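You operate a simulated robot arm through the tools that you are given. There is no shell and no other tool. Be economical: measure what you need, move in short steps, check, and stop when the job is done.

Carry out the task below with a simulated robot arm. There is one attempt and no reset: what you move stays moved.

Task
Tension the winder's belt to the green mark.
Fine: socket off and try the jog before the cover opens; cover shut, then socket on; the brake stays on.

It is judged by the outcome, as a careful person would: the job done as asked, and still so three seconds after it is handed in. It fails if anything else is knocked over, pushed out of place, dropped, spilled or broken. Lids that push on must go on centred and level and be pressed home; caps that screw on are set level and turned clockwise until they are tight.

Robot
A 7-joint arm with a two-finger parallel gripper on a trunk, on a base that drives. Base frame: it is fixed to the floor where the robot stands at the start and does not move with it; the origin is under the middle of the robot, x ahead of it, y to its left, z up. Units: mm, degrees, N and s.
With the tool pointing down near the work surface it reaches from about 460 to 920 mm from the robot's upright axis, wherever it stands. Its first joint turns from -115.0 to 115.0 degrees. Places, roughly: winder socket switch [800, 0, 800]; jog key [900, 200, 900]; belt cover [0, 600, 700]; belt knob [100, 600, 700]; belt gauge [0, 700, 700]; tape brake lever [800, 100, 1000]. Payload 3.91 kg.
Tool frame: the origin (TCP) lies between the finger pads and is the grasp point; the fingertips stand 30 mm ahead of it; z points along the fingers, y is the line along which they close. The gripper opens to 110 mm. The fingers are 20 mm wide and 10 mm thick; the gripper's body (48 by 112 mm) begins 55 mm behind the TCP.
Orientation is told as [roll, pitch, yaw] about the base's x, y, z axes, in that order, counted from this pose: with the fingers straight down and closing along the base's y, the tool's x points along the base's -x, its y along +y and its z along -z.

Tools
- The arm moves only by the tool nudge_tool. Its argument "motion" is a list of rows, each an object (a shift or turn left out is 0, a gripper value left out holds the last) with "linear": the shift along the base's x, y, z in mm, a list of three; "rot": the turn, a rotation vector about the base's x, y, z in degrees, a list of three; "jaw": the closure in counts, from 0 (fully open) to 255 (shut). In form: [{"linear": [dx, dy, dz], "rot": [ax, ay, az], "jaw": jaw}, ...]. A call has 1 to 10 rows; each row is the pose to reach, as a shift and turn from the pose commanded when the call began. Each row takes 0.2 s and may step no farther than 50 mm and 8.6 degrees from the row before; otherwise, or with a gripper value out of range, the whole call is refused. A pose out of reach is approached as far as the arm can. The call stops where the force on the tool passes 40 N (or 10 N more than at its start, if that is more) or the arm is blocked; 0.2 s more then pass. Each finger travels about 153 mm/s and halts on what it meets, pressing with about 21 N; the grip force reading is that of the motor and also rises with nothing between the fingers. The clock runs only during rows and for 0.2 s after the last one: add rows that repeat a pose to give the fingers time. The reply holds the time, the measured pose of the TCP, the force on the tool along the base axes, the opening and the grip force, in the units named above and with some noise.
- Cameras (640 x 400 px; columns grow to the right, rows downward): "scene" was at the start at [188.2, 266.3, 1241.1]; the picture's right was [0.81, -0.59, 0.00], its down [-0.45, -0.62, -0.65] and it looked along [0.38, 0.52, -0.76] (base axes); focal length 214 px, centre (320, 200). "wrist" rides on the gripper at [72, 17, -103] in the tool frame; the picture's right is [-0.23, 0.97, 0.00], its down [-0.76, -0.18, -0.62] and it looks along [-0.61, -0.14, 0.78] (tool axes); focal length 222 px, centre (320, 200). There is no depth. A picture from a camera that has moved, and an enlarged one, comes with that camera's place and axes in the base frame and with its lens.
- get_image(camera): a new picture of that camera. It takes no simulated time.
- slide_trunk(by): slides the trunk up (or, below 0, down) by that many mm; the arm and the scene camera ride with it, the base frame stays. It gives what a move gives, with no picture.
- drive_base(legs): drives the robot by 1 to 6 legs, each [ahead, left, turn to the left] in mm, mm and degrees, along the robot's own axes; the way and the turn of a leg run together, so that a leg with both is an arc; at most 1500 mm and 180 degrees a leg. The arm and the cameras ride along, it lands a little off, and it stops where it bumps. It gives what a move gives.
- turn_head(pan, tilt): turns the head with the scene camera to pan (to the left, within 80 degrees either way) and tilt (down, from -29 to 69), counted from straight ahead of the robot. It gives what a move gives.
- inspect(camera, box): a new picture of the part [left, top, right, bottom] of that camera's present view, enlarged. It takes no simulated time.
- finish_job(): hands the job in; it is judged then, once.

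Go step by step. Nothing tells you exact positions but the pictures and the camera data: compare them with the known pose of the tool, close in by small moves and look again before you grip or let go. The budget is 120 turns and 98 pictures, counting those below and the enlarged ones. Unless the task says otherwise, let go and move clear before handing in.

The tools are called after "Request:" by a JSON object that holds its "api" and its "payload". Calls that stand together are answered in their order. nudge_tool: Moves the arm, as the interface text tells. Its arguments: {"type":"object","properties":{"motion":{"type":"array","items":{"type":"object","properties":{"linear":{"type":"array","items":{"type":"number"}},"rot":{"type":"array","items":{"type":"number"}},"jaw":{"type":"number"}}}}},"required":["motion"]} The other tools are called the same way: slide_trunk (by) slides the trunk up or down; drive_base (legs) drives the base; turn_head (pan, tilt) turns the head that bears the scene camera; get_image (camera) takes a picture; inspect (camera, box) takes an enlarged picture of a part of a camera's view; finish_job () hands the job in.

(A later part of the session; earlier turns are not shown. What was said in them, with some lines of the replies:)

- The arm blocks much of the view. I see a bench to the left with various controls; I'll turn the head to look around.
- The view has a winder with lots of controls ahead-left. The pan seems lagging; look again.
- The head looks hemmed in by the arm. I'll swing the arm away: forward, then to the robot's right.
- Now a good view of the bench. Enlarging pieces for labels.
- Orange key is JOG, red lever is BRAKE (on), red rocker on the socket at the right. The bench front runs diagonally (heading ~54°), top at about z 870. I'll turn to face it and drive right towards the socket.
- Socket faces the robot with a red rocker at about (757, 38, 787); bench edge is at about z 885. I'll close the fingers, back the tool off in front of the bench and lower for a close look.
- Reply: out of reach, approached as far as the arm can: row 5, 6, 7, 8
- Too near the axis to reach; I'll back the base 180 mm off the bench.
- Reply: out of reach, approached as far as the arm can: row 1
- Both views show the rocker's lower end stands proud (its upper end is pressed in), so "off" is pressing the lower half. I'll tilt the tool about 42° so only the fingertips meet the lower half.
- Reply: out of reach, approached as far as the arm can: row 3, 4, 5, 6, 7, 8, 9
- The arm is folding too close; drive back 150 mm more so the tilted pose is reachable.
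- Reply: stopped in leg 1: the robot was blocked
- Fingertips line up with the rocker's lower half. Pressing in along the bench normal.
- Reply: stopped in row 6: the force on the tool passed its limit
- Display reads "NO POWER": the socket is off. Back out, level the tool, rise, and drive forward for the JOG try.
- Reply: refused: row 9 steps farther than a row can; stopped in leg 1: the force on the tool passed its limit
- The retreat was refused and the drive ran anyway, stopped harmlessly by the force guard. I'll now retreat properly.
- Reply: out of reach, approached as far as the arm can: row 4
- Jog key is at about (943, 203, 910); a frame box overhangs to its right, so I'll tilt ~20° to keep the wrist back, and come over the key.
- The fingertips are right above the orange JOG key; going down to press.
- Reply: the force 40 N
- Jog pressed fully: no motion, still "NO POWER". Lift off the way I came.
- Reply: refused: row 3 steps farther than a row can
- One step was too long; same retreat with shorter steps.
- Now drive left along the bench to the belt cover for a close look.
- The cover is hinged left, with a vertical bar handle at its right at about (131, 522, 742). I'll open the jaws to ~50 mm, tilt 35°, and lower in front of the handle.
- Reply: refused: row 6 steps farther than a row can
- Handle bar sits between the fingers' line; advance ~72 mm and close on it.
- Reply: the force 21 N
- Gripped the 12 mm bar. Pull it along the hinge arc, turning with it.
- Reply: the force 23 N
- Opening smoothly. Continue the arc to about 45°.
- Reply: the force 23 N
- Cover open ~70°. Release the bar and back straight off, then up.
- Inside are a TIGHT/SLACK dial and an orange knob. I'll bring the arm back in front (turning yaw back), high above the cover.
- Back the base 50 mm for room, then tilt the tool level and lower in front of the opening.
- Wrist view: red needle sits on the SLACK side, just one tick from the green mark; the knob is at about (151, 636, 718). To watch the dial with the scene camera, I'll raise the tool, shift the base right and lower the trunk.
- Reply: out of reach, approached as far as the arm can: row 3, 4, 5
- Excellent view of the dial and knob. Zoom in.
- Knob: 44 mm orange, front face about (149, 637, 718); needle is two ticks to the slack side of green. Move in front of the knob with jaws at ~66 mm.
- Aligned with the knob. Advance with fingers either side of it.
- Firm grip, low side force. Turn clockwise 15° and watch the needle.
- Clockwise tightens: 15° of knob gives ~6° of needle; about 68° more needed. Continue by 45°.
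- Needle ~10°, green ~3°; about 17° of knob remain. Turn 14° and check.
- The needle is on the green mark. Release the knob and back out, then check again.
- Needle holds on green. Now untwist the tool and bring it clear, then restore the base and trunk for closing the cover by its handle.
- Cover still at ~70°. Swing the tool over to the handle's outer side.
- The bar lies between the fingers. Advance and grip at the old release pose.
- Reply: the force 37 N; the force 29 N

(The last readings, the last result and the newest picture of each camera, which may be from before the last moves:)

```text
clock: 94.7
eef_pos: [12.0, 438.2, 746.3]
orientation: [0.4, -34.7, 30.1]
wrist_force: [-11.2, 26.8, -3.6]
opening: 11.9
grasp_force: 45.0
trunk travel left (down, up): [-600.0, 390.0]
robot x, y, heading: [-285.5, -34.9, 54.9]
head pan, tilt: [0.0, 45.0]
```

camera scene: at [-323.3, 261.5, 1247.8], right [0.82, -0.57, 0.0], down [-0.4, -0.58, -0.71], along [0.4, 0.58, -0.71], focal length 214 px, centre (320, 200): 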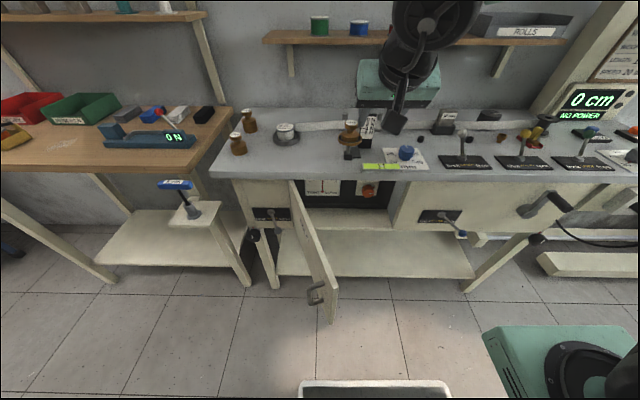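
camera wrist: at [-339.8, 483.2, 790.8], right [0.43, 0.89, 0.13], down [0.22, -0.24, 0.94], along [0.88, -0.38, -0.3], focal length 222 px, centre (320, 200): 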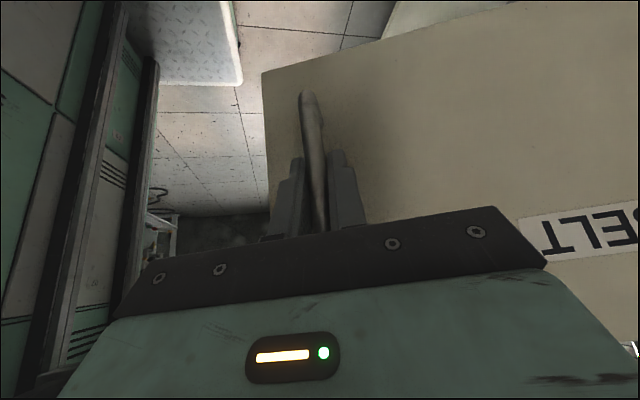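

Relax the grip momentarily to shed side load, then regrip.

Request:
{"api": "nudge_tool", "payload": {"motion": [{"jaw": 210}, {"jaw": 210}, {"jaw": 255}, {"jaw": 255}]}}

Request:
{"api": "nudge_tool", "payload": {"motion": [{"linear": [12.7, 5.7, 0], "rot": [0, 0, 2.5]}, {"linear": [24.9, 11.7, 0], "rot": [0, 0, 5]}, {"linear": [37, 18.4, 0], "rot": [0, 0, 7.5]}, {"linear": [48.6, 25.5, 0], "rot": [0, 0, 10]}, {"linear": [60, 33.2, 0], "rot": [0, 0, 12.5]}, {"linear": [71, 41.3, 0], "rot": [0, 0, 15]}, {"linear": [81.7, 50, 0], "rot": [0, 0, 17.5]}, {"linear": [92.1, 59.1, 0], "rot": [0, 0, 20]}, {"linear": [101.9, 68.6, 0], "rot": [0, 0, 22.5]}, {"linear": [111.4, 78.5, 0], "rot": [0, 0, 25]}]}}

Request:
{"api": "get_image", "payload": {"camera": "scene"}}

Request:
{"api": "get_image", "payload": {"camera": "wrist"}}

```text
clock: 95.7
eef_pos: [11.3, 437.3, 746.4]
orientation: [0.3, -34.5, 30.1]
wrist_force: [-9.3, 19.6, -7.3]
opening: 11.6
grasp_force: 44.8
trunk travel left (down, up): [-600.0, 390.0]
robot x, y, heading: [-285.0, -38.3, 55.3]
head pan, tilt: [0.0, 45.0]
```

```text
clock: 97.8
eef_pos: [121.0, 512.5, 747.4]
orientation: [0.3, -34.5, 55.3]
wrist_force: [-33.3, 4.0, 12.3]
opening: 11.8
grasp_force: 44.4
trunk travel left (down, up): [-600.0, 390.0]
robot x, y, heading: [-282.5, -37.6, 55.0]
head pan, tilt: [0.0, 45.0]
```

```text
29 pictures are left
camera scene: at [-324.9, 261.0, 1248.1], right [0.82, -0.57, 0.0], down [-0.4, -0.58, -0.71], along [0.41, 0.58, -0.71], focal length 214 px, centre (320, 200)
```

scene: 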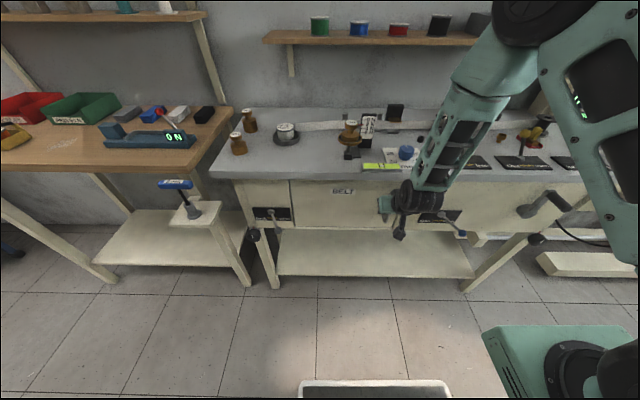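

```text
28 pictures are left
camera wrist: at [39.9, 425.8, 791.8], right [-0.7, 0.71, 0.13], down [0.31, 0.12, 0.94], along [0.65, 0.7, -0.3], focal length 222 px, centre (320, 200)
```

wrist: 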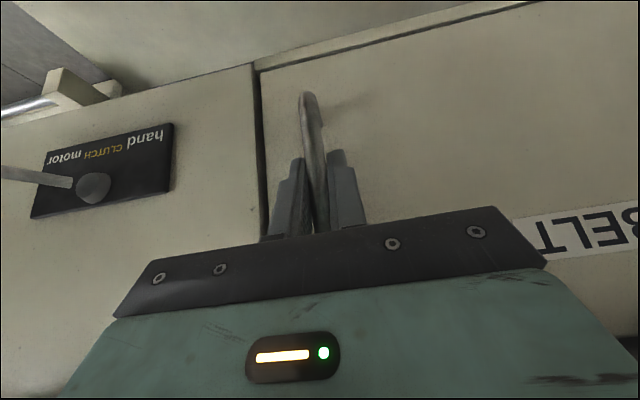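

Cover looks flush. Release, back off and check the seam.

Request:
{"api": "nudge_tool", "payload": {"motion": [{"linear": [1, 2, 0]}, {"linear": [2, 3, 0], "jaw": 140}, {"linear": [2, 3, 0], "jaw": 140}, {"linear": [-12, -18, 2], "jaw": 140}, {"linear": [-35, -52, 8]}, {"linear": [-40, -65, 50]}, {"linear": [-40, -65, 98]}, {"linear": [-40, -65, 146]}, {"linear": [-40, -65, 194]}, {"linear": [-40, -65, 240]}]}}

Request:
{"api": "inspect", "payload": {"camera": "scene", "box": [230, 165, 410, 280]}}

```text
clock: 100.0
eef_pos: [85.5, 448.4, 976.0]
orientation: [-0.6, -35.2, 56.2]
wrist_force: [-5.3, 1.9, -0.8]
opening: 49.9
grasp_force: 0.1
out of reach, approached as far as the arm can: row 10
trunk travel left (down, up): [-600.0, 390.0]
robot x, y, heading: [-281.1, -35.1, 54.9]
head pan, tilt: [0.0, 45.0]
```

```text
3.48 times, centred on (320, 222) of scene
camera zoom: at [-324.4, 261.8, 1247.6], right [0.82, -0.57, 0.0], down [-0.4, -0.58, -0.71], along [0.41, 0.58, -0.71], focal length 746 px, centre (320, 122)
```

zoom: 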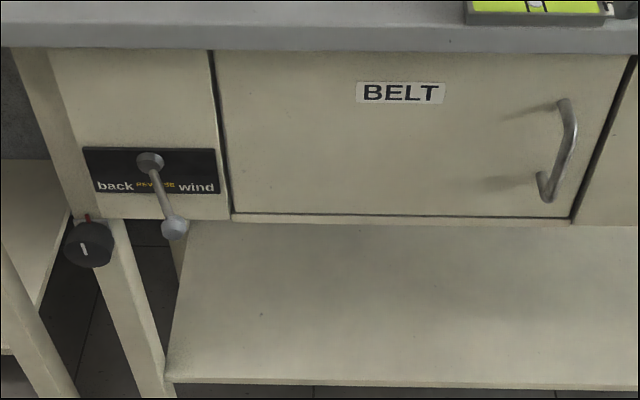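

Seam and handle match the original shut picture. Now drive back to the socket to switch it on (press the rocker's upper half).

Request:
{"api": "drive_base", "payload": {"legs": [[0, -800, 0], [-68, 0, 0]]}}

Request:
{"api": "turn_head", "payload": {"pan": -5, "tilt": 35}}

Request:
{"api": "get_image", "payload": {"camera": "scene"}}

```text
clock: 105.0
eef_pos: [707.5, -73.0, 975.7]
orientation: [-0.2, -35.2, 54.8]
wrist_force: [-0.2, -0.3, 0.5]
opening: 49.7
grasp_force: 0.1
trunk travel left (down, up): [-600.0, 390.0]
robot x, y, heading: [333.7, -560.6, 54.5]
head pan, tilt: [0.0, 45.0]
```

```text
clock: 105.7
eef_pos: [707.1, -73.1, 976.3]
orientation: [-0.2, -35.1, 54.7]
wrist_force: [0.1, 0.5, 0.5]
opening: 49.5
grasp_force: 0.0
trunk travel left (down, up): [-600.0, 390.0]
robot x, y, heading: [332.9, -555.4, 54.6]
head pan, tilt: [-5.0, 35.0]
```

```text
26 pictures are left
camera scene: at [307.2, -255.2, 1262.5], right [0.76, -0.65, 0.0], down [-0.37, -0.44, -0.82], along [0.53, 0.62, -0.57], focal length 214 px, centre (320, 200)
```

scene: 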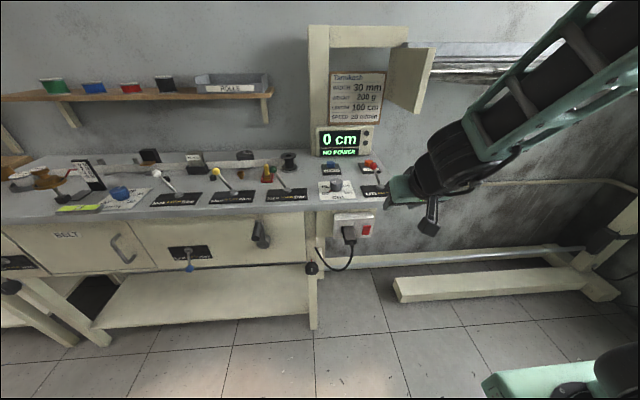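

Request:
{"api": "nudge_tool", "payload": {"motion": [{"linear": [-10, 7, -45], "rot": [2.9, -2, 0], "jaw": 255}, {"linear": [-20, 14, -90], "rot": [5.7, -4, 0], "jaw": 255}, {"linear": [-20, 15, -135], "rot": [5.7, -4, 0], "jaw": 255}, {"linear": [-15, 25, -160], "rot": [5.7, -4, 0], "jaw": 255}, {"linear": [0, 45, -160], "rot": [5.7, -4, 0]}, {"linear": [13, 64, -160], "rot": [5.7, -4, 0]}, {"linear": [13, 64, -160], "rot": [5.7, -4, 0]}]}}

Request:
{"api": "get_image", "payload": {"camera": "wrist"}}

Request:
{"api": "inspect", "payload": {"camera": "scene", "box": [320, 180, 420, 260]}}

```text
clock: 107.3
eef_pos: [721.4, -7.6, 815.4]
orientation: [-0.1, -42.0, 54.6]
wrist_force: [-0.4, -0.4, 0.7]
opening: 0.0
grasp_force: 20.9
out of reach, approached as far as the arm can: row 1, 2
trunk travel left (down, up): [-600.0, 390.0]
robot x, y, heading: [334.6, -554.3, 54.6]
head pan, tilt: [-5.0, 35.0]
```

```text
25 pictures are left
camera wrist: at [634.5, -98.9, 843.7], right [-0.7, 0.7, 0.15], down [0.23, 0.02, 0.97], along [0.68, 0.71, -0.17], focal length 222 px, centre (320, 200)
```

wrist: 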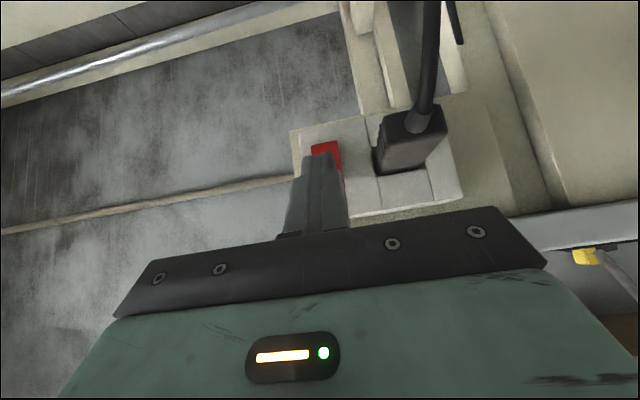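

```text
5.00 times, centred on (370, 220) of scene
camera zoom: at [307.3, -255.2, 1262.6], right [0.76, -0.65, 0.0], down [-0.37, -0.44, -0.82], along [0.53, 0.62, -0.57], focal length 1072 px, centre (70, 100)
```

zoom: 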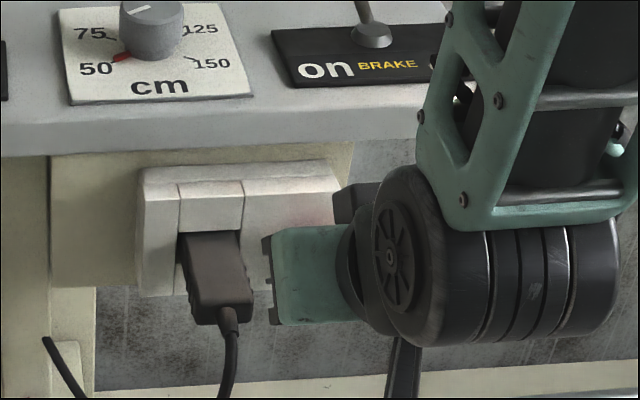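

Fingertips face the rocker's upper half. Press in.

Request:
{"api": "nudge_tool", "payload": {"motion": [{"linear": [5, 8.5, 0]}, {"linear": [10, 17, 0]}, {"linear": [13, 22, 0]}, {"linear": [16, 26, 0]}, {"linear": [19, 30, 0]}, {"linear": [21.5, 34, 0]}, {"linear": [24, 38, 0]}]}}

Request:
{"api": "inspect", "payload": {"camera": "scene", "box": [290, 110, 430, 260]}}

```text
clock: 108.7
eef_pos: [738.1, 17.1, 813.6]
orientation: [-0.3, -41.1, 54.8]
wrist_force: [-3.8, -6.6, 3.0]
opening: 0.0
grasp_force: 20.7
trunk travel left (down, up): [-600.0, 390.0]
robot x, y, heading: [336.8, -555.0, 54.5]
head pan, tilt: [-5.0, 35.0]
stopped in row 6: the force on the tool passed its limit (the readings are from after the stop); the commanded pose is now the measured one
```

```text
2.67 times, centred on (360, 185) of scene
camera zoom: at [306.7, -256.0, 1262.6], right [0.76, -0.65, 0.0], down [-0.37, -0.44, -0.82], along [0.53, 0.62, -0.57], focal length 572 px, centre (213, 240)
```

zoom: 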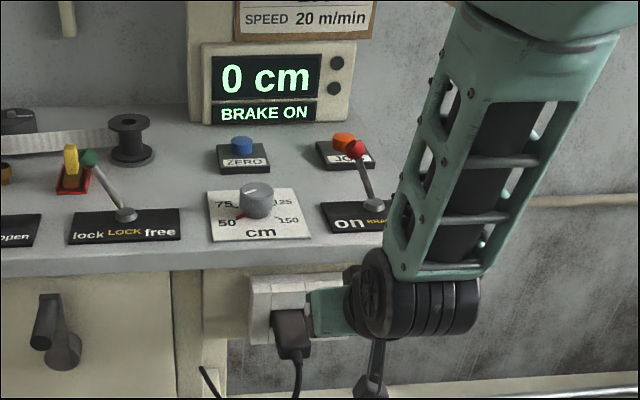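

"BRAKE ON" shows: power is back and the brake is still on. Back out and clear.

Request:
{"api": "nudge_tool", "payload": {"motion": [{"linear": [-20, -29, 0]}, {"linear": [-40, -57, 0]}, {"linear": [-45, -64, 45]}, {"linear": [-45, -64, 90]}, {"linear": [-45, -64, 135]}]}}

Request:
{"api": "get_image", "payload": {"camera": "scene"}}

Request:
{"api": "inspect", "payload": {"camera": "scene", "box": [300, 110, 420, 260]}}

```text
clock: 109.8
eef_pos: [694.0, -47.0, 949.3]
orientation: [-0.2, -41.1, 54.8]
wrist_force: [-0.8, 0.5, -0.8]
opening: 0.1
grasp_force: 21.1
trunk travel left (down, up): [-600.0, 390.0]
robot x, y, heading: [335.3, -554.6, 54.7]
head pan, tilt: [-5.0, 35.0]
```

```text
22 pictures are left
camera scene: at [307.1, -255.2, 1262.4], right [0.76, -0.65, 0.0], down [-0.37, -0.44, -0.82], along [0.53, 0.62, -0.57], focal length 214 px, centre (320, 200)
```

scene: 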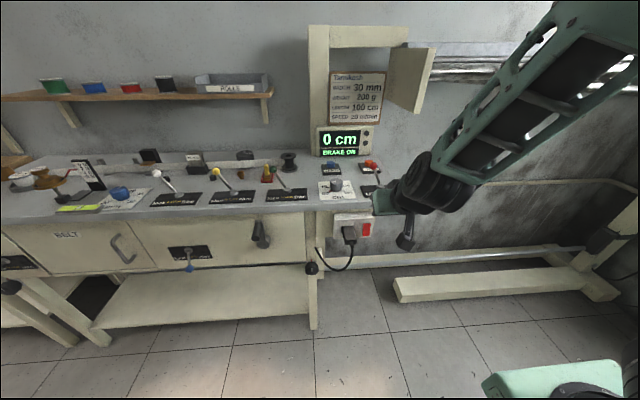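

```text
2.67 times, centred on (360, 185) of scene
camera zoom: at [307.1, -255.2, 1262.4], right [0.76, -0.65, 0.0], down [-0.37, -0.44, -0.82], along [0.53, 0.62, -0.57], focal length 572 px, centre (213, 240)
```

zoom: 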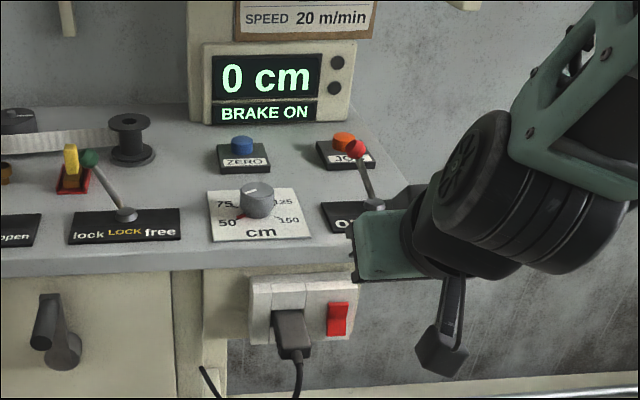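

Socket on, brake on, cover shut, belt on the green mark, and the tool is clear. Handing in.

Request:
{"api": "finish_job", "payload": {}}

```text
The job is handed in.
```

The winder's belt is tensioned to the green mark, and the needle stayed there after I let go of the knob. I switched the socket off and tried the jog (no movement) before opening the cover. I then shut the cover, switched the socket back on, and left the brake on throughout.

While backing up by the socket, the base bumped something behind the robot and stopped. I couldn't see what it was.
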